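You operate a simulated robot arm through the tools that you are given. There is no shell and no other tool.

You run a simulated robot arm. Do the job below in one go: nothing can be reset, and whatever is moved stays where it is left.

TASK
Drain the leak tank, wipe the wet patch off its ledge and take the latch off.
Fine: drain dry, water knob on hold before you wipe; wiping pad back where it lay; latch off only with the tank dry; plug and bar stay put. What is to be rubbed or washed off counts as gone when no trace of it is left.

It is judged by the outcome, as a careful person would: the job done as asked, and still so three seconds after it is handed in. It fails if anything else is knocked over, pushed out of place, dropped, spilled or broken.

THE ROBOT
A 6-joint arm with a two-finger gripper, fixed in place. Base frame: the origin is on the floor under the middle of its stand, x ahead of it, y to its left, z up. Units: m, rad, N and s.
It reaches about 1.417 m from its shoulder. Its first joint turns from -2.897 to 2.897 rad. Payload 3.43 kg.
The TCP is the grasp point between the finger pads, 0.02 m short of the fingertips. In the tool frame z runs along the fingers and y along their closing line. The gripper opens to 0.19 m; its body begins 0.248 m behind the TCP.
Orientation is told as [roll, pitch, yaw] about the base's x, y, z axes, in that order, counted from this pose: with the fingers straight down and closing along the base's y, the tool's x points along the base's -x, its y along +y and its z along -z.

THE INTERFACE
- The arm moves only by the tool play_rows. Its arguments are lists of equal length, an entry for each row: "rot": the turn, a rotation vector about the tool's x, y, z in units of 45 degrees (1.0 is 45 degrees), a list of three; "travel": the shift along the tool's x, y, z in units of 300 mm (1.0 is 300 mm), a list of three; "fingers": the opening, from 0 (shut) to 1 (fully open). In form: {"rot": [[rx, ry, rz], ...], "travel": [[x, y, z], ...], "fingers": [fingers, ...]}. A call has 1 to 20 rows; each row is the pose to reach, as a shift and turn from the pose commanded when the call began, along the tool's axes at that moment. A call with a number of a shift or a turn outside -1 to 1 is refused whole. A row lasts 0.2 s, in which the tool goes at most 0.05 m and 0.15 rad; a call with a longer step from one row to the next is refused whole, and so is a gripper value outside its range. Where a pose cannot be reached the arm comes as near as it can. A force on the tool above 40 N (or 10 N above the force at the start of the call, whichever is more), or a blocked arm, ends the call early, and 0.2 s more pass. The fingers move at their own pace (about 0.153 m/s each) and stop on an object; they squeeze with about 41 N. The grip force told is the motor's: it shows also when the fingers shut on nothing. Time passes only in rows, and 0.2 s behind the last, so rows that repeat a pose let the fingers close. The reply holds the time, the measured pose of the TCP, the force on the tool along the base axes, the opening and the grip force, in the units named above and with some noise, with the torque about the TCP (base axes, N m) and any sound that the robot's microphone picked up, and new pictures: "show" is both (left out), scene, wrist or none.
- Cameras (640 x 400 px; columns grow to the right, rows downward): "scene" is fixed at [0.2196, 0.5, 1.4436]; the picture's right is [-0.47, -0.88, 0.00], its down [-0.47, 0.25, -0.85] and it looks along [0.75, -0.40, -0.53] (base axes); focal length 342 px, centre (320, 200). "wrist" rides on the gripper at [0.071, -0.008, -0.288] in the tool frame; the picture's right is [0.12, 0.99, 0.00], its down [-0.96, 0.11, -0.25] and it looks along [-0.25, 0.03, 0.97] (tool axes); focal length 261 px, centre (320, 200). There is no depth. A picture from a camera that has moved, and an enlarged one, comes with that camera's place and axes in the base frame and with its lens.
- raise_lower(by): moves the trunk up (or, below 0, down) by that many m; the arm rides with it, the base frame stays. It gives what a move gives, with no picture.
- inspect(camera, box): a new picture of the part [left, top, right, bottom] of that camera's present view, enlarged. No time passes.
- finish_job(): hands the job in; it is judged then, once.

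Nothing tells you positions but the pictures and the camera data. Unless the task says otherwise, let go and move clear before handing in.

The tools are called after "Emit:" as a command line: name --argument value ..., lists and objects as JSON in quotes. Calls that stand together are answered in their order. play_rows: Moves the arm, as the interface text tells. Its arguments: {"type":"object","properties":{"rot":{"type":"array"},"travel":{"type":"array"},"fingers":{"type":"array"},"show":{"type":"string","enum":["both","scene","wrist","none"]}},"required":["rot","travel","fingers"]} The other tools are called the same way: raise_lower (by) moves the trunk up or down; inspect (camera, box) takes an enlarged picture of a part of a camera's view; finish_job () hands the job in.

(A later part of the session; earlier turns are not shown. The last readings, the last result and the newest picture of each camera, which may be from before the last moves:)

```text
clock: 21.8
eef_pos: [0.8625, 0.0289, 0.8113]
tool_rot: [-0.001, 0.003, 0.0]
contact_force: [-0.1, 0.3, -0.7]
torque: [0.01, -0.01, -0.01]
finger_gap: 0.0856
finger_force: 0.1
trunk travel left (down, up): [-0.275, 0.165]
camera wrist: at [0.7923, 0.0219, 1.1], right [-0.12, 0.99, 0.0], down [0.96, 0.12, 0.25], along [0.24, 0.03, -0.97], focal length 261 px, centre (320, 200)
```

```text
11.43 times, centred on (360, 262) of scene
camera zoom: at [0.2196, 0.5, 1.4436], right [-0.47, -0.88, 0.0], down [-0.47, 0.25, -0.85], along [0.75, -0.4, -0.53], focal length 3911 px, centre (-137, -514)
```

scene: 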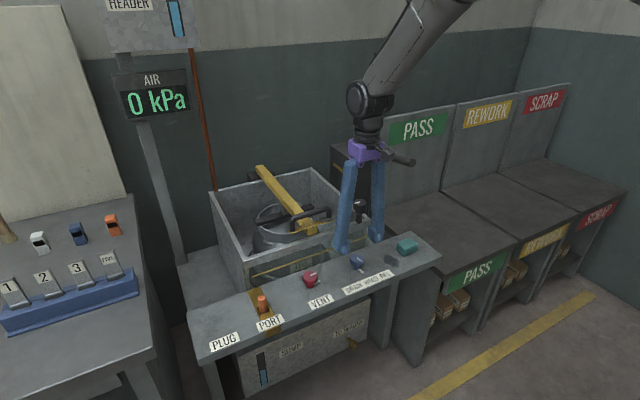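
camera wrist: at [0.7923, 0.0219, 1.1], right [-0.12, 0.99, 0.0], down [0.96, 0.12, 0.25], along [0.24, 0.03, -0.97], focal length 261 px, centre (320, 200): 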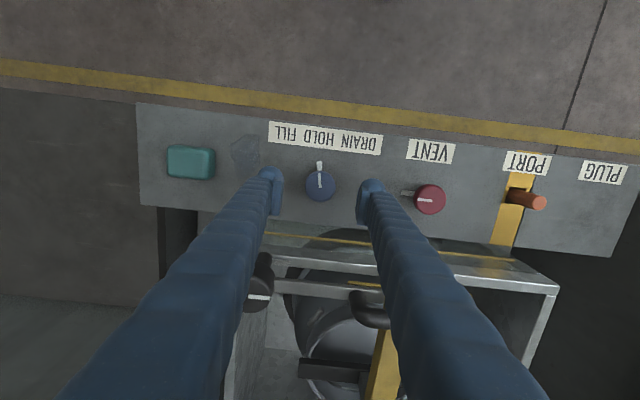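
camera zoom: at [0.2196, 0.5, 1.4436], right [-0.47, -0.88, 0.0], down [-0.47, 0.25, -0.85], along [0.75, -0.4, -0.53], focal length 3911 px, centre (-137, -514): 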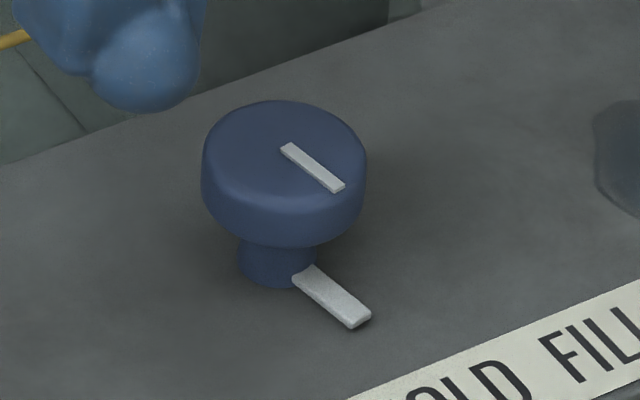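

The pointer is about 10° past HOLD. I'll grip the knob again and turn it 10° clockwise.

Emit:
play_rows --rot '[[0, 0, 0], [0, 0, 0], [0, 0, 0], [0, 0, 0], [0, 0, 0], [0, 0, 0], [0, 0, 0], [0, 0, 0.12], [0, 0, 0.225], [0, 0, 0.225]]' --travel '[[0, 0, 0.1], [0, 0, 0.2], [0, 0, 0.24], [0, 0, 0.24], [0, 0, 0.24], [0, 0, 0.24], [0, 0, 0.24], [0, 0, 0.24], [0, 0, 0.24], [0, 0, 0.24]]' --fingers '[0.45, 0.45, 0.45, 0.15, 0.15, 0.15, 0.15, 0.15, 0.15, 0.15]' --show "none"

Emit:
play_rows --rot '[[0, 0, 0], [0, 0, 0], [0, 0, 0], [0, 0, 0], [0, 0, 0], [0, 0, -0.12], [0, 0, -0.225], [0, 0, -0.225]]' --travel '[[0, 0, 0], [0, 0, 0], [0, 0, 0], [0, 0, -0.1], [0, 0, -0.2], [0, 0, -0.24], [0, 0, -0.24], [0, 0, -0.24]]' --fingers '[0.45, 0.45, 0.45, 0.45, 0.45, 0.45, 0.45, 0.45]'

Emit:
inspect --camera "wrist" --box '[295, 155, 345, 205]'

Emit:
inspect --camera "scene" --box '[340, 245, 380, 280]'

Emit:
inspect --camera "scene" --box '[200, 150, 380, 300]'

```text
clock: 24.0
eef_pos: [0.8644, 0.0299, 0.7399]
tool_rot: [0.0, 0.002, -0.176]
contact_force: [2.7, 3.6, -8.4]
torque: [0.01, -0.02, 0.02]
finger_gap: 0.0416
finger_force: 45.2
trunk travel left (down, up): [-0.275, 0.165]
```

```text
clock: 25.8
eef_pos: [0.863, 0.0304, 0.8132]
tool_rot: [0.0, 0.002, 0.002]
contact_force: [-0.7, 1.0, 0.3]
torque: [-0.01, 0.0, 0.01]
finger_gap: 0.0854
finger_force: 0.2
trunk travel left (down, up): [-0.275, 0.165]
camera wrist: at [0.7931, 0.0222, 1.1007], right [-0.12, 0.99, 0.0], down [0.96, 0.12, 0.25], along [0.24, 0.03, -0.97], focal length 261 px, centre (320, 200)
```

scene: 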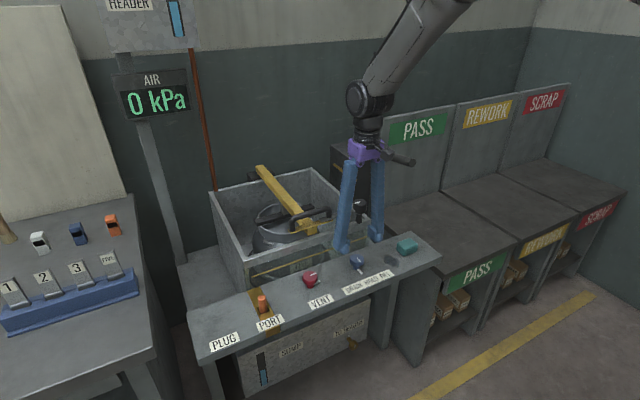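
wrist: 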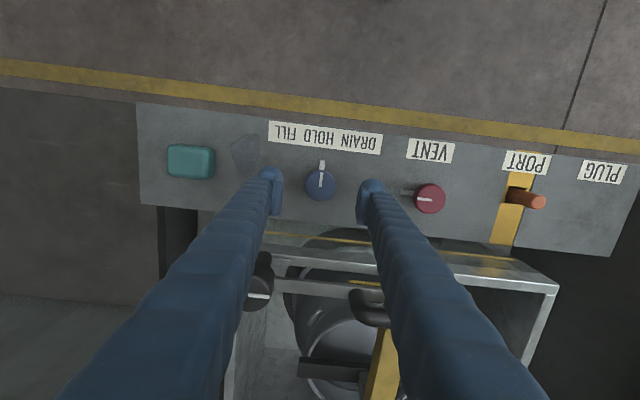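

```text
8.00 times, centred on (320, 180) of wrist
camera zoom: at [0.7931, 0.0222, 1.1007], right [-0.12, 0.99, 0.0], down [0.96, 0.12, 0.25], along [0.24, 0.03, -0.97], focal length 2085 px, centre (320, 360)
```

zoom: 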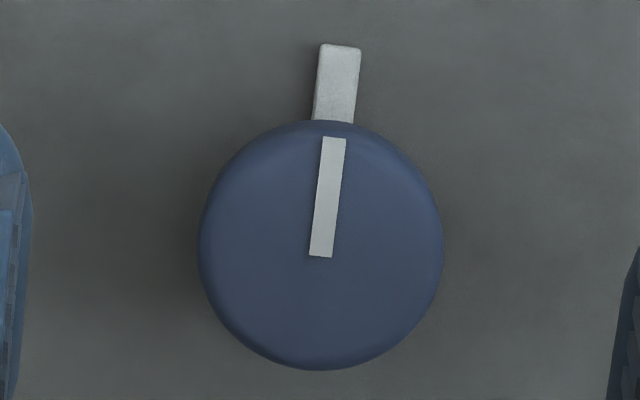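

```text
11.43 times, centred on (360, 262) of scene
camera zoom: at [0.2196, 0.5, 1.4436], right [-0.47, -0.88, 0.0], down [-0.47, 0.25, -0.85], along [0.75, -0.4, -0.53], focal length 3911 px, centre (-137, -514)
```

zoom: 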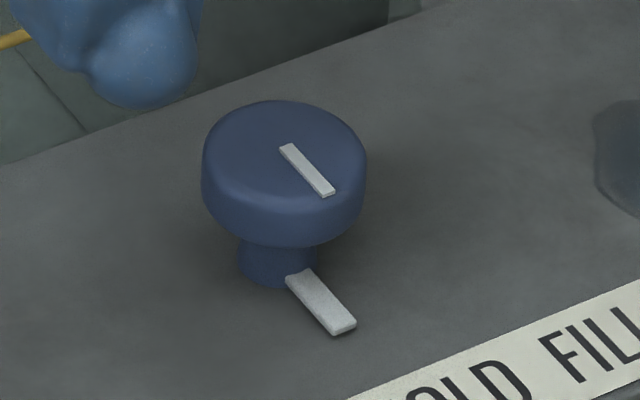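

```text
2.67 times, centred on (290, 225) of scene
camera zoom: at [0.2196, 0.5, 1.4436], right [-0.47, -0.88, 0.0], down [-0.47, 0.25, -0.85], along [0.75, -0.4, -0.53], focal length 912 px, centre (400, 133)
```

zoom: 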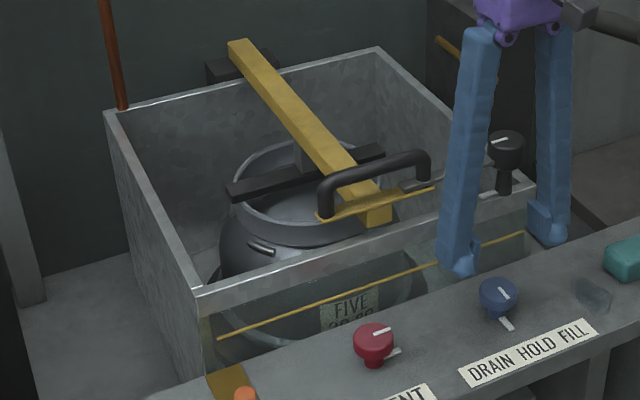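

The pointer is now on HOLD within a degree. Next is the pad at about (0.854, -0.158), 43 x 54 mm and about 27 mm tall. I'll tilt the tool 20° so the gripper body leans away from the lever, and hover above the pad.

Emit:
play_rows --rot '[[0, -0.15, 0], [0, -0.3, 0], [0, -0.444, 0], [0, -0.444, 0], [0, -0.444, 0], [0, -0.444, 0], [0, -0.444, 0], [0, -0.444, 0]]' --travel '[[0.08, 0, -0.03], [0.1, -0.1, -0.03], [0.1, -0.23, -0.03], [0.1, -0.36, -0.03], [0.1, -0.49, -0.03], [0.07, -0.6, -0.03], [0.038, -0.627, 0], [0.038, -0.627, 0]]' --fingers '[0.45, 0.45, 0.45, 0.45, 0.45, 0.45, 0.45, 0.45]'

Emit:
inspect --camera "wrist" --box '[220, 100, 420, 240]'

Emit:
inspect --camera "scene" --box '[320, 120, 460, 290]'

```text
clock: 27.6
eef_pos: [0.863, -0.1557, 0.8155]
tool_rot: [0.114, -0.359, -0.3]
contact_force: [-1.9, 0.3, 0.4]
torque: [-0.06, -0.2, 0.12]
finger_gap: 0.0854
finger_force: 0.0
out of reach, approached as far as the arm can: row 4
trunk travel left (down, up): [-0.275, 0.165]
camera wrist: at [0.6929, -0.1458, 1.0583], right [0.15, 0.99, 0.06], down [0.8, -0.16, 0.58], along [0.58, -0.03, -0.81], focal length 261 px, centre (320, 200)
```

scene: 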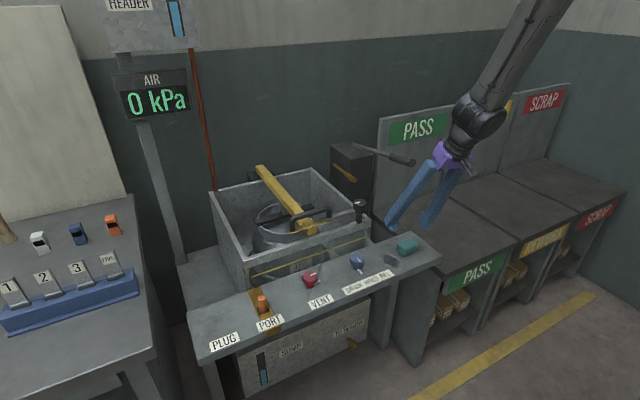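
wrist: 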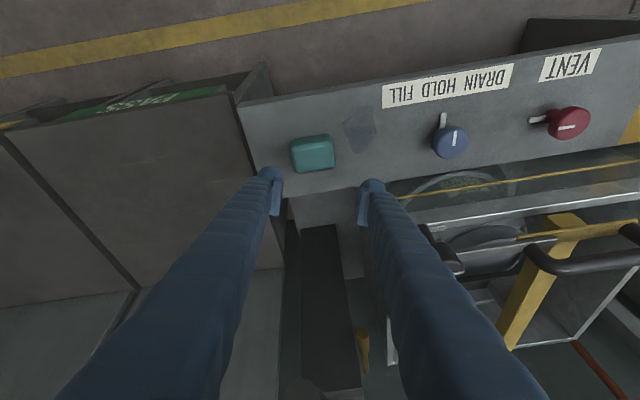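

```text
2.86 times, centred on (320, 170) of wrist
camera zoom: at [0.6929, -0.1458, 1.0583], right [0.15, 0.99, 0.06], down [0.8, -0.16, 0.58], along [0.58, -0.03, -0.81], focal length 745 px, centre (320, 286)
```

zoom: 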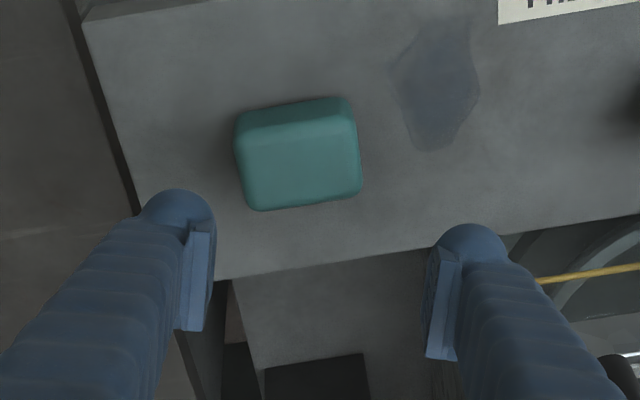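

```text
2.35 times, centred on (390, 205) of scene
camera zoom: at [0.2196, 0.5, 1.4436], right [-0.47, -0.88, 0.0], down [-0.47, 0.25, -0.85], along [0.75, -0.4, -0.53], focal length 805 px, centre (155, 188)
```

zoom: 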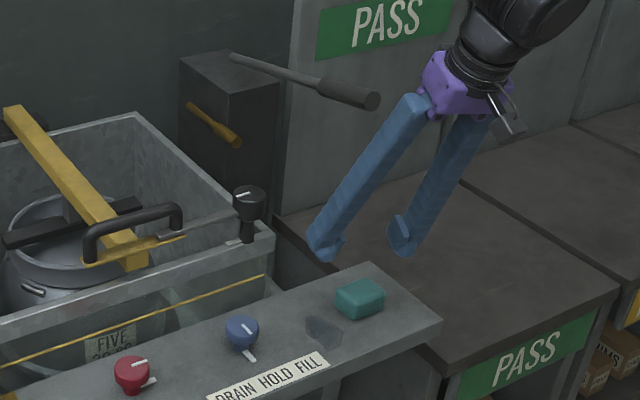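

The 20° tilt was at the limit of the arm's reach and the tool twisted a little, without touching anything. I'll send a zero step to see what pose is held.

Emit:
play_rows --rot '[[0, 0, 0]]' --travel '[[0, 0, 0]]' --fingers '[0.45]' --show "none"

```text
clock: 28.0
eef_pos: [0.8539, -0.159, 0.8118]
tool_rot: [-0.001, -0.346, 0.002]
contact_force: [0.3, -0.5, -1.0]
torque: [0.02, -0.02, -0.03]
finger_gap: 0.0858
finger_force: 0.1
trunk travel left (down, up): [-0.275, 0.165]
```

It has now settled at the intended pose. I'll check the alignment over the pad.

Emit:
play_rows --rot '[[0, 0, 0]]' --travel '[[0, 0, 0]]' --fingers '[0.45]'

Emit:
inspect --camera "wrist" --box '[240, 110, 400, 230]'

Emit:
inspect --camera "scene" --box '[320, 120, 460, 290]'

```text
clock: 28.4
eef_pos: [0.8525, -0.1588, 0.8121]
tool_rot: [0.001, -0.347, 0.003]
contact_force: [0.1, 0.0, 0.7]
torque: [0.02, -0.02, 0.0]
finger_gap: 0.0855
finger_force: 0.0
trunk travel left (down, up): [-0.275, 0.165]
camera wrist: at [0.6892, -0.1668, 1.0584], right [-0.11, 0.99, -0.04], down [0.82, 0.12, 0.56], along [0.56, 0.03, -0.83], focal length 261 px, centre (320, 200)
```

scene: 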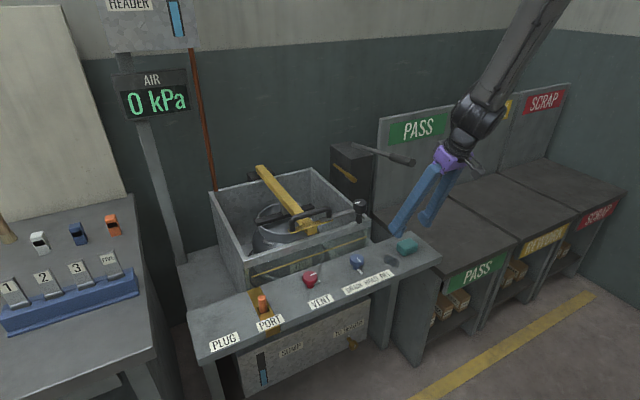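
wrist: 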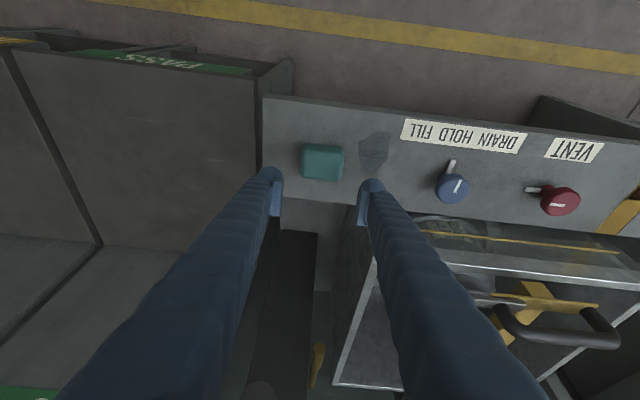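

```text
3.33 times, centred on (320, 170) of wrist
camera zoom: at [0.6892, -0.1668, 1.0584], right [-0.11, 0.99, -0.04], down [0.82, 0.12, 0.56], along [0.56, 0.03, -0.83], focal length 869 px, centre (320, 300)
```

zoom: 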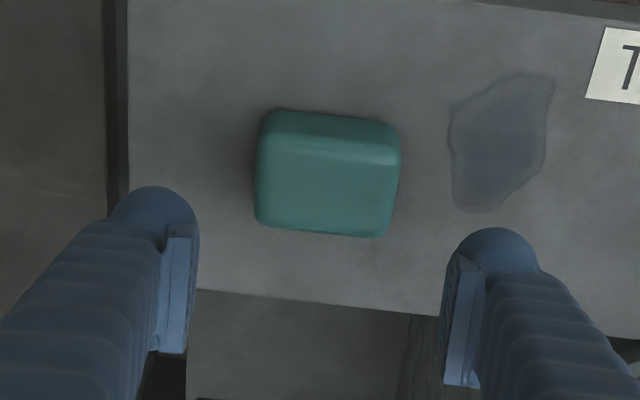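

```text
2.35 times, centred on (390, 205) of scene
camera zoom: at [0.2196, 0.5, 1.4436], right [-0.47, -0.88, 0.0], down [-0.47, 0.25, -0.85], along [0.75, -0.4, -0.53], focal length 805 px, centre (155, 188)
```

zoom: 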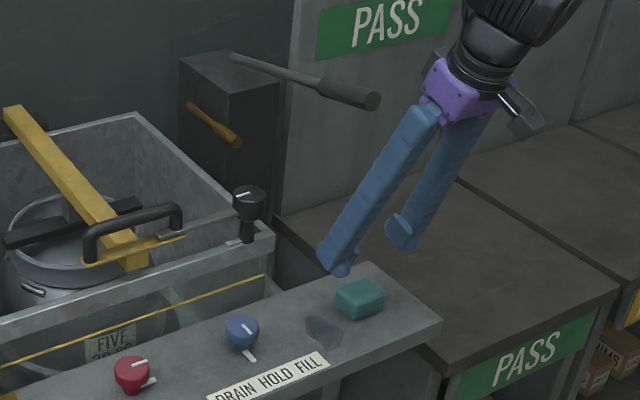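

The pad is centred at about (0.855, -0.159), spanning roughly y -0.189 to -0.128. I'll descend vertically around it.

Emit:
play_rows --rot '[[0, 0, 0], [0, 0, 0], [0, 0, 0], [0, 0, 0], [0, 0, 0]]' --travel '[[0.04, -0.002, 0.11], [0.066, -0.002, 0.182], [0.078, -0.002, 0.215], [0.0844, -0.002, 0.2335], [0.0844, -0.002, 0.2335]]' --fingers '[0.45, 0.45, 0.45, 0.45, 0.45]'

Emit:
inspect --camera "scene" --box '[370, 220, 440, 270]'

Emit:
inspect --camera "wrist" --box '[240, 110, 400, 230]'

```text
clock: 29.6
eef_pos: [0.8536, -0.1585, 0.7383]
tool_rot: [0.0, -0.348, -0.001]
contact_force: [0.5, 0.2, -0.1]
torque: [0.01, 0.01, 0.01]
finger_gap: 0.0853
finger_force: 0.1
trunk travel left (down, up): [-0.275, 0.165]
camera wrist: at [0.6888, -0.1671, 0.9844], right [-0.11, 0.99, -0.04], down [0.82, 0.12, 0.56], along [0.56, 0.03, -0.83], focal length 261 px, centre (320, 200)
```

scene: 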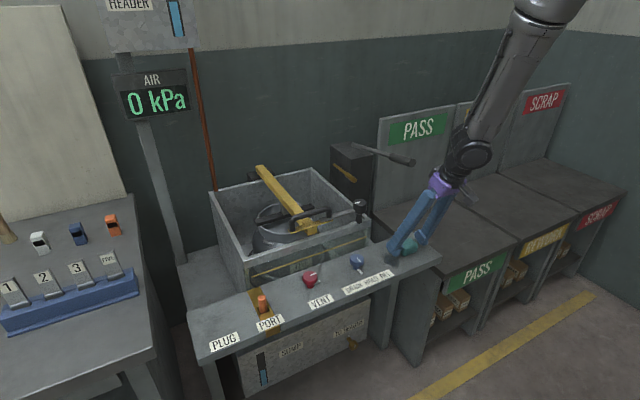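
wrist: 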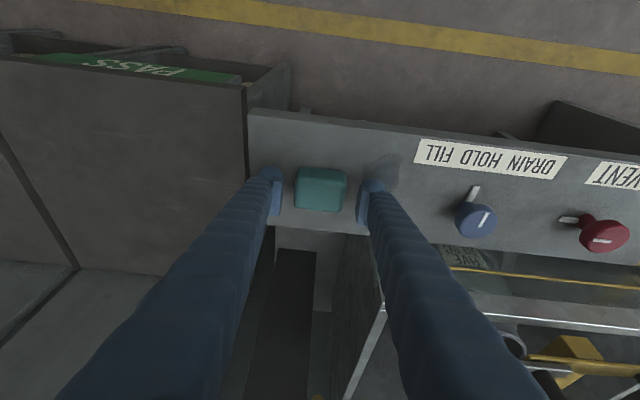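

```text
8.00 times, centred on (405, 245) of scene
camera zoom: at [0.2196, 0.5, 1.4436], right [-0.47, -0.88, 0.0], down [-0.47, 0.25, -0.85], along [0.75, -0.4, -0.53], focal length 2737 px, centre (-360, -160)
```

zoom: 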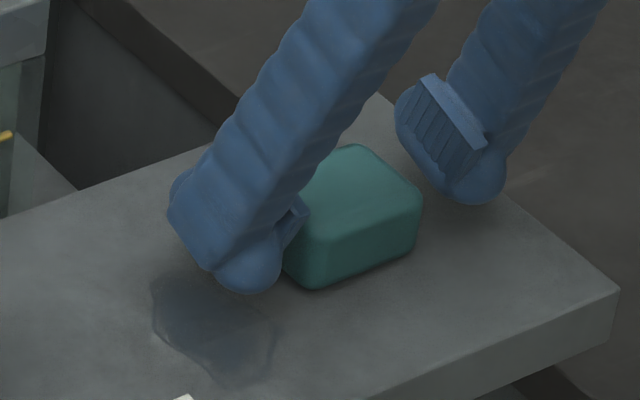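

```text
3.33 times, centred on (320, 170) of wrist
camera zoom: at [0.6888, -0.1671, 0.9844], right [-0.11, 0.99, -0.04], down [0.82, 0.12, 0.56], along [0.56, 0.03, -0.83], focal length 869 px, centre (320, 300)
```

zoom: 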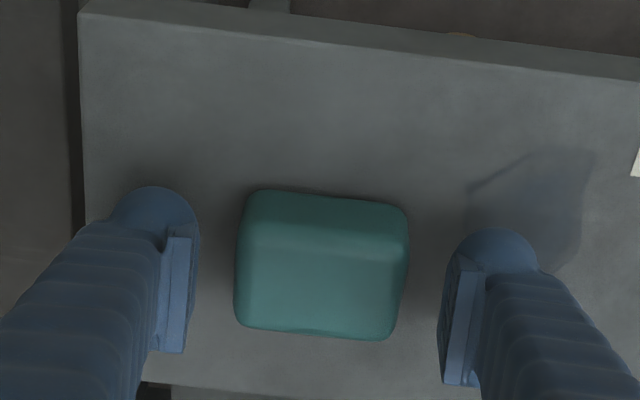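

The fingers straddle the pad. I'll go 4 mm lower and close on it.

Emit:
play_rows --rot '[[0, 0, 0], [0, 0, 0], [0, 0, 0], [0, 0, 0], [0, 0, 0], [0, 0, 0]]' --travel '[[0.003, 0, 0.007], [0.005, 0, 0.014], [0.005, 0, 0.014], [0.005, 0, 0.014], [0.005, 0, 0.014], [0.005, 0, 0.014]]' --fingers '[0.45, 0.45, 0.25, 0.25, 0.25, 0.25]'

Emit:
inspect --camera "scene" --box '[370, 220, 440, 270]'

Emit:
inspect --camera "wrist" --box '[240, 110, 400, 230]'

```text
clock: 31.0
eef_pos: [0.8527, -0.1586, 0.7333]
tool_rot: [0.0, -0.346, -0.001]
contact_force: [0.7, 0.0, 0.1]
torque: [-0.01, -0.03, 0.0]
finger_gap: 0.0581
finger_force: 41.0
trunk travel left (down, up): [-0.275, 0.165]
camera wrist: at [0.6892, -0.1667, 0.9799], right [-0.11, 0.99, -0.04], down [0.82, 0.12, 0.56], along [0.56, 0.03, -0.83], focal length 261 px, centre (320, 200)
```

scene: 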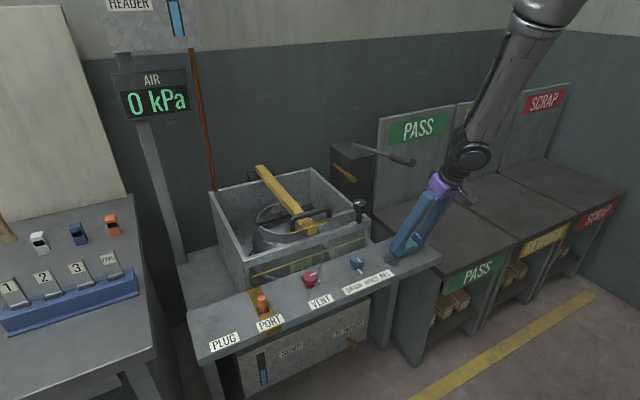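
wrist: 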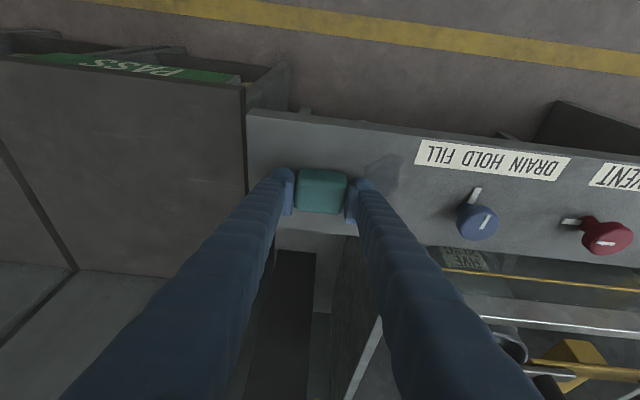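

```text
8.00 times, centred on (405, 245) of scene
camera zoom: at [0.2196, 0.5, 1.4436], right [-0.47, -0.88, 0.0], down [-0.47, 0.25, -0.85], along [0.75, -0.4, -0.53], focal length 2737 px, centre (-360, -160)
```

zoom: 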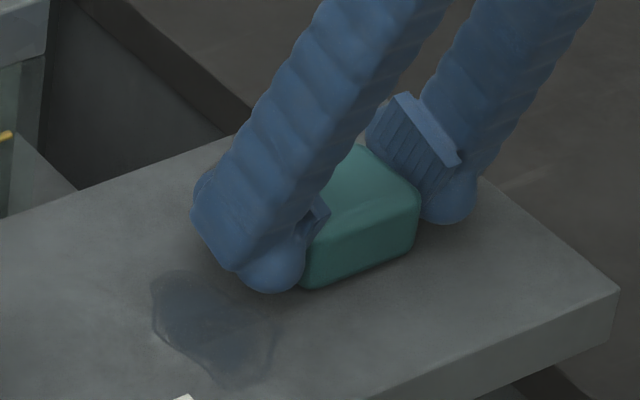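

```text
3.33 times, centred on (320, 170) of wrist
camera zoom: at [0.6892, -0.1667, 0.9799], right [-0.11, 0.99, -0.04], down [0.82, 0.12, 0.56], along [0.56, 0.03, -0.83], focal length 869 px, centre (320, 300)
```

zoom: 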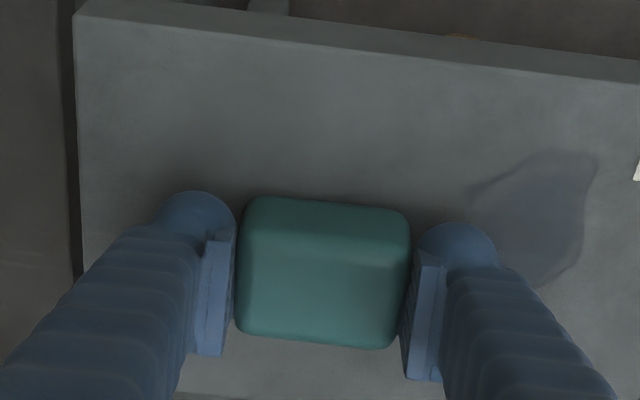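

The pad is gripped; its home is TCP (0.8525, -0.1586, 0.7335). I'll lift it slightly, carry it over the front of the patch and set it down lightly.

Emit:
play_rows --rot '[[0, 0, 0], [0, 0, 0], [0, 0, 0], [0, 0, 0], [0, 0, 0], [0, 0, 0]]' --travel '[[-0.017, 0, -0.047], [0.0457, 0.12, -0.0697], [0.1084, 0.24, -0.0923], [0.1208, 0.24, -0.0579], [0.1265, 0.24, -0.0422], [0.1265, 0.24, -0.0422]]' --fingers '[0.25, 0.25, 0.25, 0.25, 0.25, 0.25]'

Emit:
inspect --camera "scene" --box '[350, 220, 430, 280]'

Emit:
inspect --camera "wrist" --box '[220, 110, 420, 250]'

```text
clock: 32.4
eef_pos: [0.8159, -0.0863, 0.7348]
tool_rot: [-0.001, -0.354, -0.001]
contact_force: [8.5, 1.4, 31.1]
torque: [0.11, -0.25, -0.2]
finger_gap: 0.0583
finger_force: 40.7
trunk travel left (down, up): [-0.275, 0.165]
camera wrist: at [0.6496, -0.0939, 0.981], right [-0.11, 0.99, -0.04], down [0.82, 0.12, 0.57], along [0.57, 0.03, -0.82], focal length 261 px, centre (320, 200)
```

scene: 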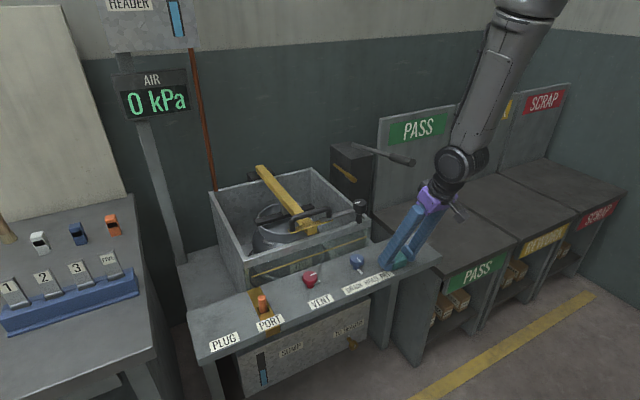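
wrist: 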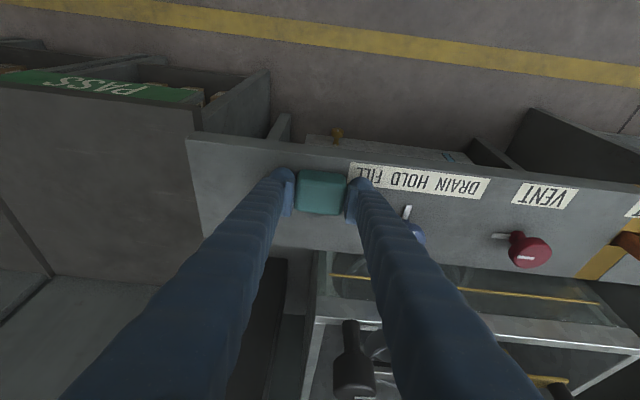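

```text
6.67 times, centred on (390, 250) of scene
camera zoom: at [0.2196, 0.5, 1.4436], right [-0.47, -0.88, 0.0], down [-0.47, 0.25, -0.85], along [0.75, -0.4, -0.53], focal length 2281 px, centre (-147, -133)
```

zoom: 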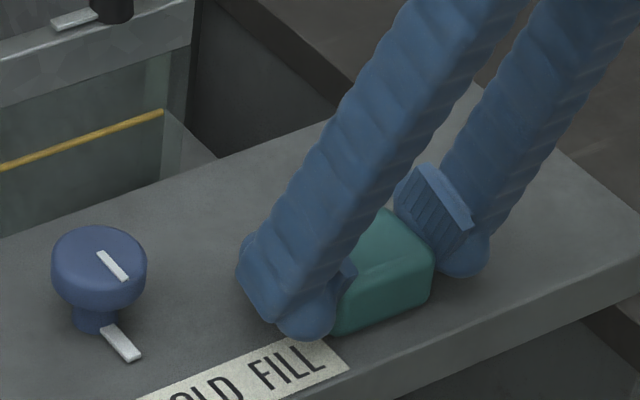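

```text
2.86 times, centred on (320, 180) of wrist
camera zoom: at [0.6496, -0.0939, 0.981], right [-0.11, 0.99, -0.04], down [0.82, 0.12, 0.57], along [0.57, 0.03, -0.82], focal length 745 px, centre (320, 257)
```

zoom: 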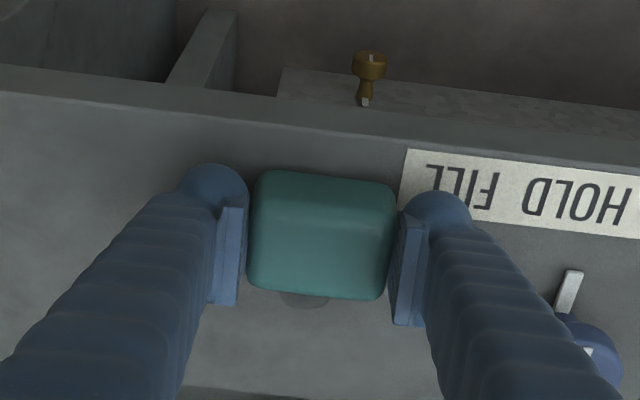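

The pad is down on the front edge of the patch at about 31 N, a bit firm. I'll ease up 1 mm and stroke it back and forth over the patch.

Emit:
play_rows --rot '[[0, 0, 0], [0, 0, 0], [0, 0, 0], [0, 0, 0], [0, 0, 0], [0, 0, 0], [0, 0, 0], [0, 0, 0], [0, 0, 0], [0, 0, 0], [0, 0, 0], [0, 0, 0]]' --travel '[[-0.0011, 0, -0.0031], [-0.0535, 0, 0.0158], [-0.1055, 0, 0.0346], [-0.1578, 0, 0.0535], [-0.1578, 0.02, 0.0535], [-0.1055, 0.02, 0.0346], [-0.0535, 0.02, 0.0158], [-0.0011, 0.02, -0.0031], [-0.0011, -0.025, -0.0031], [-0.0535, -0.025, 0.0158], [-0.1055, -0.025, 0.0346], [-0.1578, -0.025, 0.0535]]' --fingers '[0.25, 0.25, 0.25, 0.25, 0.25, 0.25, 0.25, 0.25, 0.25, 0.25, 0.25, 0.25]'

Emit:
inspect --camera "scene" --box '[350, 220, 430, 280]'

Emit:
inspect --camera "wrist" --box '[220, 110, 420, 250]'

```text
clock: 35.0
eef_pos: [0.8634, -0.0947, 0.7333]
tool_rot: [0.001, -0.349, 0.0]
contact_force: [1.4, -0.9, 4.5]
torque: [-0.05, 0.06, 0.03]
finger_gap: 0.058
finger_force: 41.0
trunk travel left (down, up): [-0.275, 0.165]
camera wrist: at [0.6978, -0.1019, 0.9801], right [-0.11, 0.99, -0.04], down [0.82, 0.12, 0.56], along [0.56, 0.03, -0.83], focal length 261 px, centre (320, 200)
```

scene: 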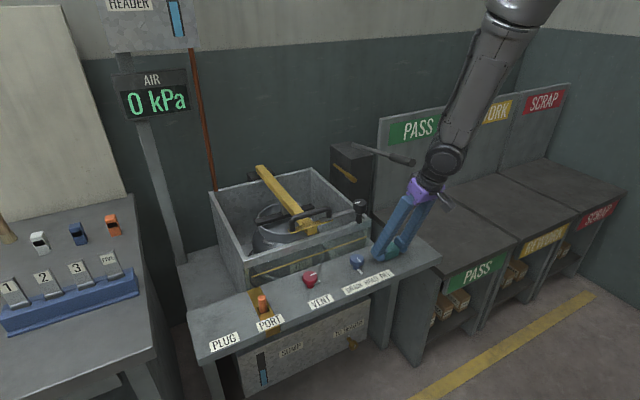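
wrist: 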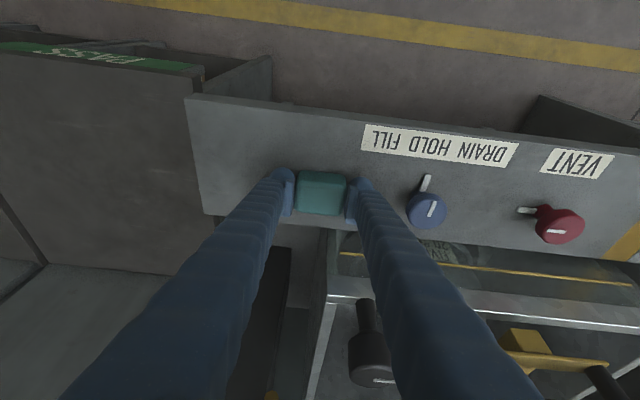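

```text
6.67 times, centred on (390, 250) of scene
camera zoom: at [0.2196, 0.5, 1.4436], right [-0.47, -0.88, 0.0], down [-0.47, 0.25, -0.85], along [0.75, -0.4, -0.53], focal length 2281 px, centre (-147, -133)
```

zoom: 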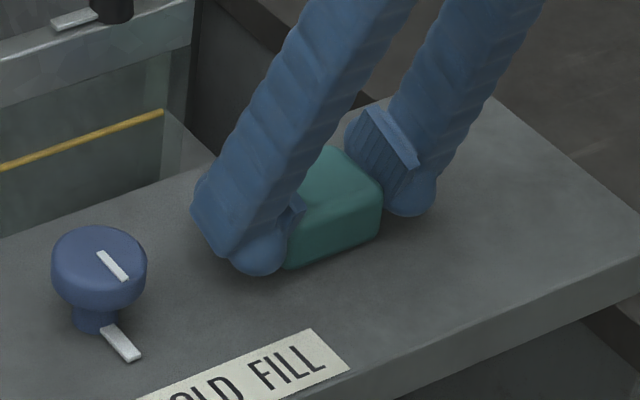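

```text
2.86 times, centred on (320, 180) of wrist
camera zoom: at [0.6978, -0.1019, 0.9801], right [-0.11, 0.99, -0.04], down [0.82, 0.12, 0.56], along [0.56, 0.03, -0.83], focal length 745 px, centre (320, 257)
```

zoom: 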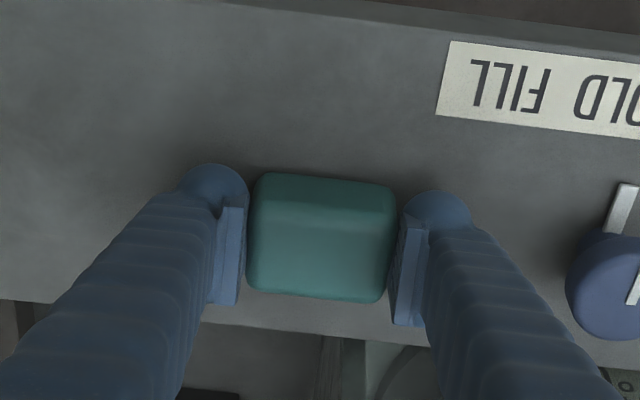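

Most of the patch is gone from view. I'll do another overlapping set of strokes, then lift and hover over the pad's home so I can inspect the ledge.

Emit:
play_rows --rot '[[0, 0, 0], [0, 0, 0], [0, 0, 0], [0, 0, 0], [0, 0, 0], [0, 0, 0], [0, 0, 0], [0, 0, 0], [0, 0, 0], [0, 0, 0], [0, 0, 0], [0, 0, 0], [0, 0, 0], [0, 0, 0], [0, 0, 0], [0, 0, 0], [0, 0, 0], [0, 0, 0], [0, 0, 0], [0, 0, 0]]' --travel '[[0.0008, 0, 0.0022], [0.0531, 0, -0.0167], [0.1051, 0, -0.0355], [0.1575, 0, -0.0545], [0.1575, 0.025, -0.0545], [0.1051, 0.025, -0.0355], [0.0531, 0.025, -0.0167], [0.0008, 0.025, 0.0022], [0.0008, 0.048, 0.0022], [0.0531, 0.048, -0.0167], [0.1051, 0.048, -0.0355], [0.1575, 0.048, -0.0545], [0.1575, 0.01, -0.0545], [0.1051, 0.01, -0.0355], [0.0531, 0.01, -0.0167], [0.0008, 0.01, 0.0022], [-0.0227, 0.01, -0.0627], [-0.01, -0.1, -0.068], [0.0087, -0.215, -0.074], [0.0087, -0.215, -0.074]]' --fingers '[0.25, 0.25, 0.25, 0.25, 0.25, 0.25, 0.25, 0.25, 0.25, 0.25, 0.25, 0.25, 0.25, 0.25, 0.25, 0.25, 0.25, 0.25, 0.25, 0.25]'

Emit:
inspect --camera "scene" --box '[350, 220, 430, 280]'

Emit:
inspect --camera "wrist" --box '[220, 110, 480, 250]'

```text
clock: 39.2
eef_pos: [0.851, -0.1591, 0.7543]
tool_rot: [0.001, -0.348, 0.001]
contact_force: [-0.1, 0.0, 0.1]
torque: [0.11, 0.02, 0.05]
finger_gap: 0.0582
finger_force: 40.9
trunk travel left (down, up): [-0.275, 0.165]
camera wrist: at [0.6861, -0.1678, 1.0008], right [-0.11, 0.99, -0.04], down [0.82, 0.12, 0.56], along [0.56, 0.03, -0.83], focal length 261 px, centre (320, 200)
```

scene: 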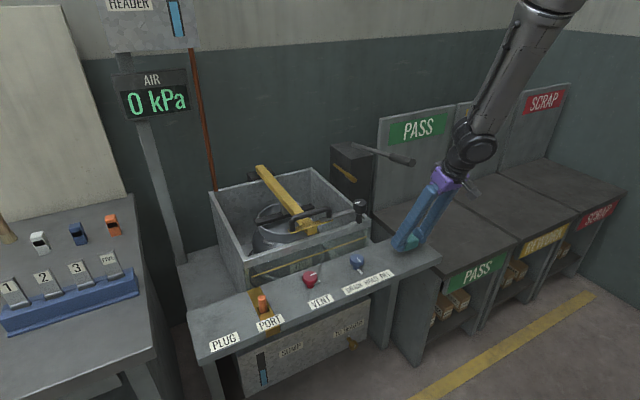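
wrist: 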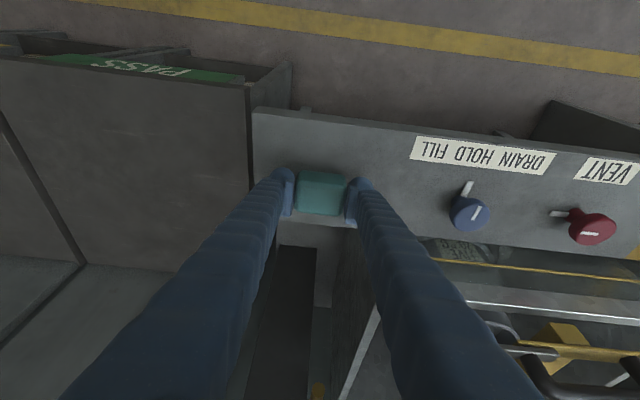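

```text
6.67 times, centred on (390, 250) of scene
camera zoom: at [0.2196, 0.5, 1.4436], right [-0.47, -0.88, 0.0], down [-0.47, 0.25, -0.85], along [0.75, -0.4, -0.53], focal length 2281 px, centre (-147, -133)
```

zoom: 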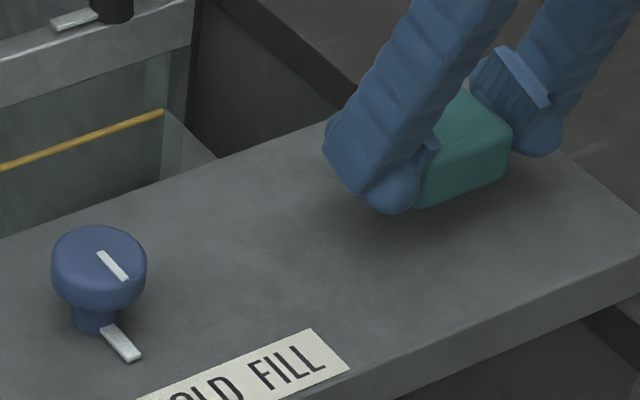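

```text
2.46 times, centred on (350, 180) of wrist
camera zoom: at [0.6861, -0.1678, 1.0008], right [-0.11, 0.99, -0.04], down [0.82, 0.12, 0.56], along [0.56, 0.03, -0.83], focal length 642 px, centre (246, 249)
```

zoom: 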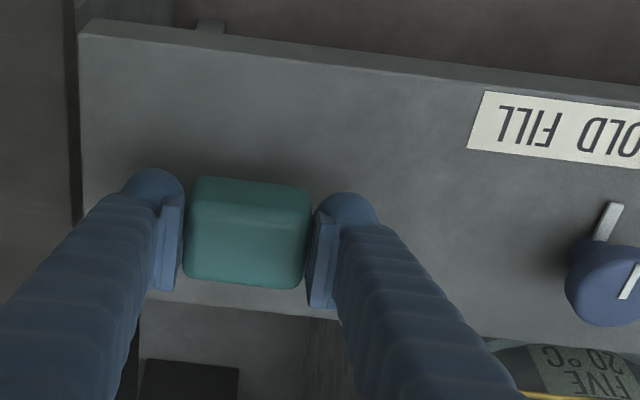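

The ledge looks clean. I'll zoom tighter to check for any faint trace.

Emit:
inspect --camera "scene" --box '[372, 240, 412, 275]'

Emit:
inspect --camera "wrist" --box '[365, 125, 435, 205]'

```text
11.43 times, centred on (392, 258) of scene
camera zoom: at [0.2196, 0.5, 1.4436], right [-0.47, -0.88, 0.0], down [-0.47, 0.25, -0.85], along [0.75, -0.4, -0.53], focal length 3911 px, centre (-503, -457)
```

zoom: 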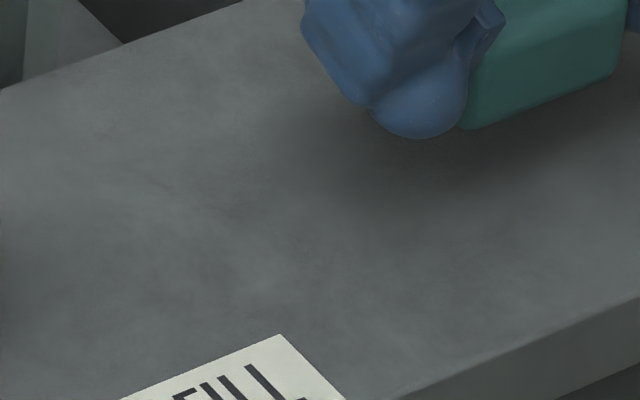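

```text
5.00 times, centred on (400, 165) of wrist
camera zoom: at [0.6861, -0.1678, 1.0008], right [-0.11, 0.99, -0.04], down [0.82, 0.12, 0.56], along [0.56, 0.03, -0.83], focal length 1303 px, centre (-80, 375)
```

zoom: 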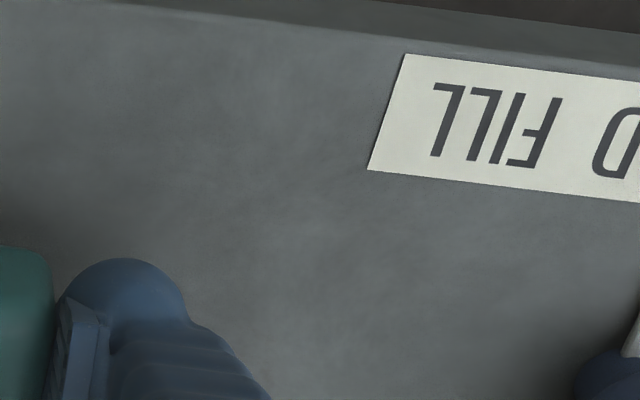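

No trace remains. I'll lower the pad onto its original spot and compare its outline with the earlier picture before letting go.

Emit:
play_rows --rot '[[0, 0, 0], [0, 0, 0], [0, 0, 0], [0, 0, 0]]' --travel '[[0.011, 0, 0.031], [0.018, 0, 0.05], [0.0225, 0, 0.062], [0.0225, 0, 0.062]]' --fingers '[0.25, 0.25, 0.25, 0.25]'

Emit:
inspect --camera "scene" --box '[370, 220, 440, 270]'

Emit:
inspect --camera "wrist" --box '[240, 110, 400, 230]'

```text
clock: 40.2
eef_pos: [0.8515, -0.1592, 0.7331]
tool_rot: [0.001, -0.346, 0.0]
contact_force: [0.0, 1.3, 1.4]
torque: [-0.06, 0.02, 0.01]
finger_gap: 0.0582
finger_force: 41.1
trunk travel left (down, up): [-0.275, 0.165]
camera wrist: at [0.6874, -0.1666, 0.98], right [-0.11, 0.99, -0.04], down [0.82, 0.12, 0.56], along [0.56, 0.03, -0.83], focal length 261 px, centre (320, 200)
```

scene: 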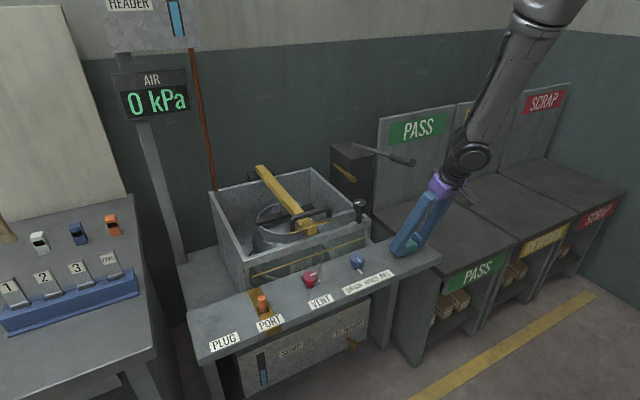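
wrist: 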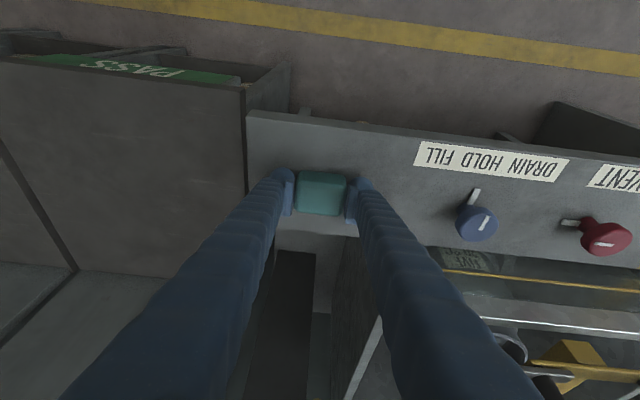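

```text
8.00 times, centred on (405, 245) of scene
camera zoom: at [0.2196, 0.5, 1.4436], right [-0.47, -0.88, 0.0], down [-0.47, 0.25, -0.85], along [0.75, -0.4, -0.53], focal length 2737 px, centre (-360, -160)
```

zoom: 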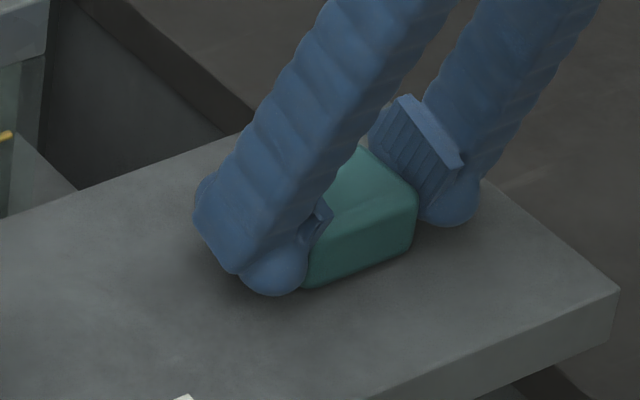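

```text
3.33 times, centred on (320, 170) of wrist
camera zoom: at [0.6874, -0.1666, 0.98], right [-0.11, 0.99, -0.04], down [0.82, 0.12, 0.56], along [0.56, 0.03, -0.83], focal length 869 px, centre (320, 300)
```

zoom: 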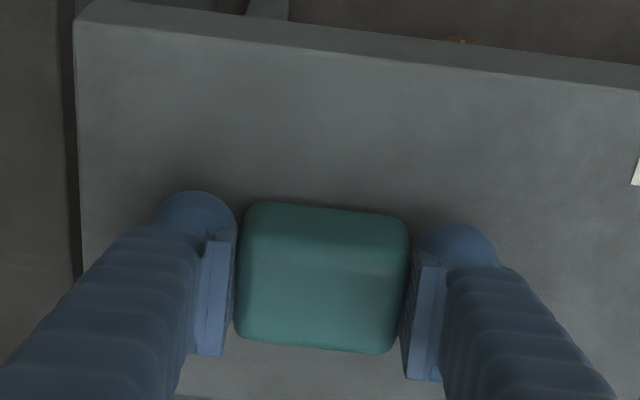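

The pad is in place except for about 2.5 mm in +x, from slipping in the grip. I'll nudge it back by that much, then release.

Emit:
play_rows --rot '[[0, 0, 0], [0, 0, 0], [0, 0, 0], [0, 0, 0], [0, 0, 0]]' --travel '[[0.0068, 0, -0.0058], [0.0078, 0, -0.0028], [0.0078, 0, -0.0028], [0.0078, 0, -0.0028], [0.0078, 0, -0.0028]]' --fingers '[0.25, 0.25, 0.45, 0.45, 0.45]'

Emit:
inspect --camera "scene" --box '[370, 220, 440, 270]'

Emit:
inspect --camera "wrist" --box '[240, 110, 400, 230]'

```text
clock: 41.4
eef_pos: [0.849, -0.1594, 0.733]
tool_rot: [0.0, -0.347, 0.0]
contact_force: [-0.8, -0.5, 0.8]
torque: [0.03, -0.03, 0.02]
finger_gap: 0.0854
finger_force: 0.1
trunk travel left (down, up): [-0.275, 0.165]
camera wrist: at [0.6851, -0.1665, 0.9798], right [-0.11, 0.99, -0.04], down [0.82, 0.12, 0.56], along [0.56, 0.03, -0.83], focal length 261 px, centre (320, 200)
```

scene: 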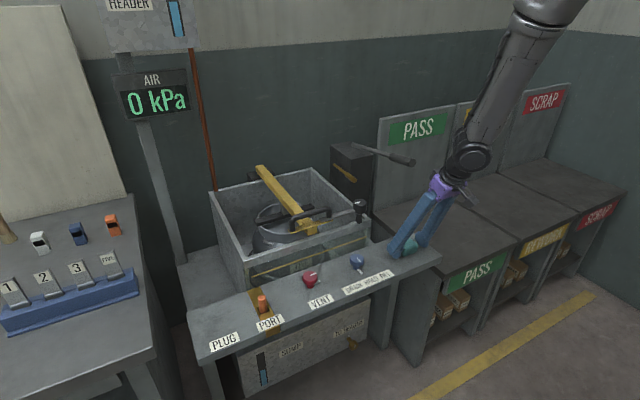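
wrist: 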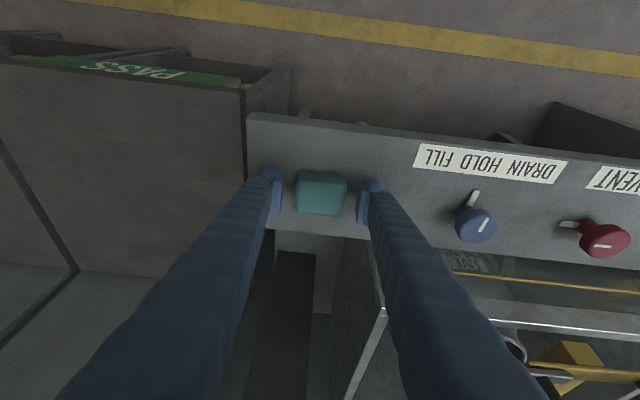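

```text
8.00 times, centred on (405, 245) of scene
camera zoom: at [0.2196, 0.5, 1.4436], right [-0.47, -0.88, 0.0], down [-0.47, 0.25, -0.85], along [0.75, -0.4, -0.53], focal length 2737 px, centre (-360, -160)
```

zoom: 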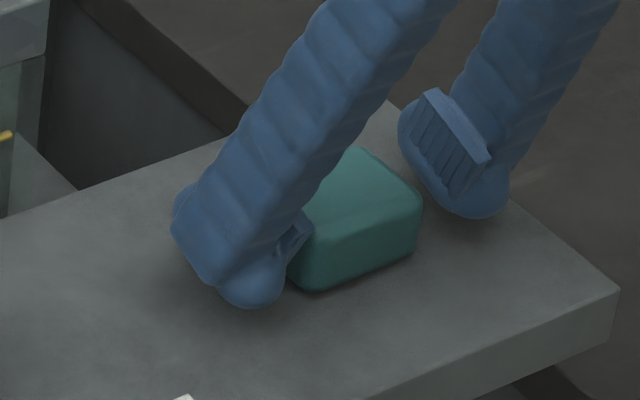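

```text
3.33 times, centred on (320, 170) of wrist
camera zoom: at [0.6851, -0.1665, 0.9798], right [-0.11, 0.99, -0.04], down [0.82, 0.12, 0.56], along [0.56, 0.03, -0.83], focal length 869 px, centre (320, 300)
```

zoom: 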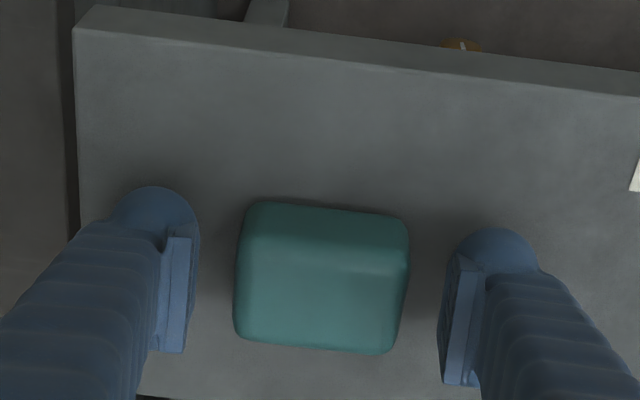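

The pad lies back in its original spot to within about a millimetre. I'll lift straight up, clear of it.

Emit:
play_rows --rot '[[0, 0, 0], [0, 0, 0], [0, 0, 0], [0, 0, 0], [0, 0, 0], [0, 0, 0], [0, 0, 0]]' --travel '[[-0.02, 0, -0.055], [-0.06, 0, -0.166], [-0.113, 0, -0.313], [-0.06, 0, -0.46], [0.0, 0, -0.6], [0.05, 0, -0.7], [0.05, 0, -0.7]]' --fingers '[0.5, 0.5, 0.5, 0.5, 0.5, 0.5, 0.5]'

Emit:
inspect --camera "scene" --box '[300, 210, 450, 305]'

Emit:
inspect --camera "wrist" --box '[240, 100, 440, 240]'

```text
clock: 43.0
eef_pos: [0.7659, -0.1589, 0.9266]
tool_rot: [0.001, -0.349, 0.003]
contact_force: [0.1, 0.6, 0.3]
torque: [-0.02, 0.01, -0.01]
finger_gap: 0.095
finger_force: 0.0
trunk travel left (down, up): [-0.275, 0.165]
camera wrist: at [0.6016, -0.1664, 1.1728], right [-0.11, 0.99, -0.04], down [0.82, 0.12, 0.56], along [0.56, 0.03, -0.83], focal length 261 px, centre (320, 200)
```

scene: 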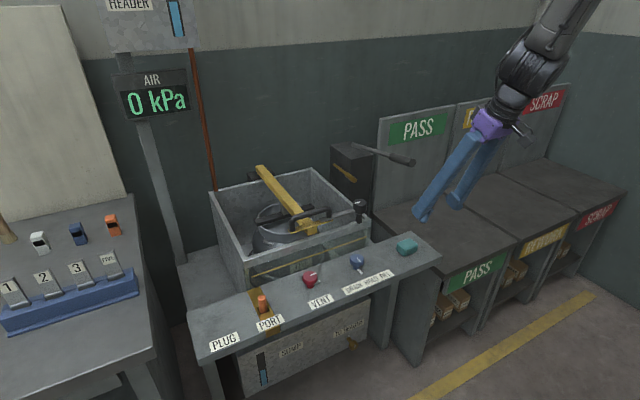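
wrist: 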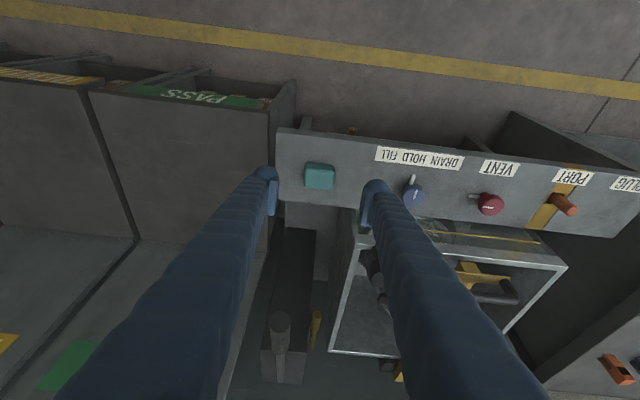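

```text
4.21 times, centred on (375, 258) of scene
camera zoom: at [0.2196, 0.5, 1.4436], right [-0.47, -0.88, 0.0], down [-0.47, 0.25, -0.85], along [0.75, -0.4, -0.53], focal length 1441 px, centre (88, -42)
```

zoom: 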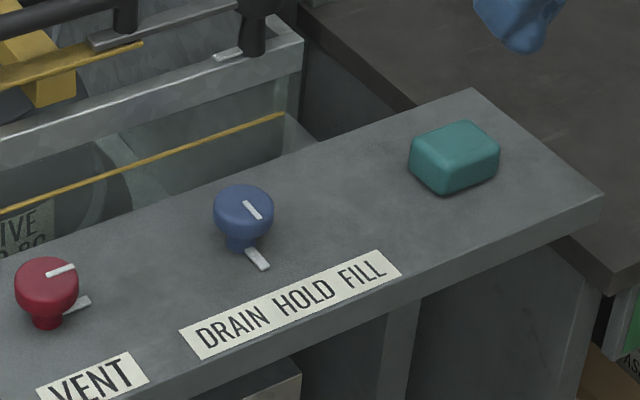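

```text
2.86 times, centred on (340, 170) of wrist
camera zoom: at [0.6016, -0.1664, 1.1728], right [-0.11, 0.99, -0.04], down [0.82, 0.12, 0.56], along [0.56, 0.03, -0.83], focal length 745 px, centre (263, 286)
```

zoom: 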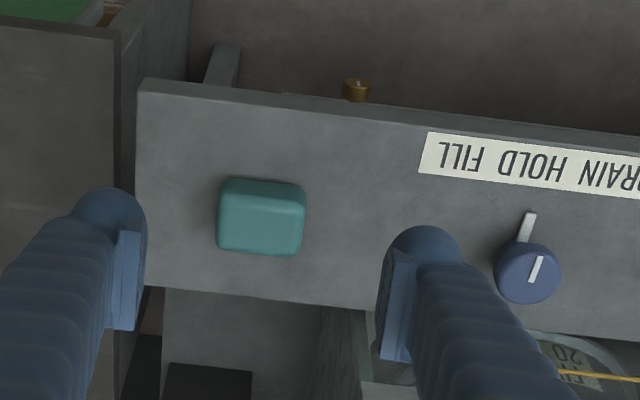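

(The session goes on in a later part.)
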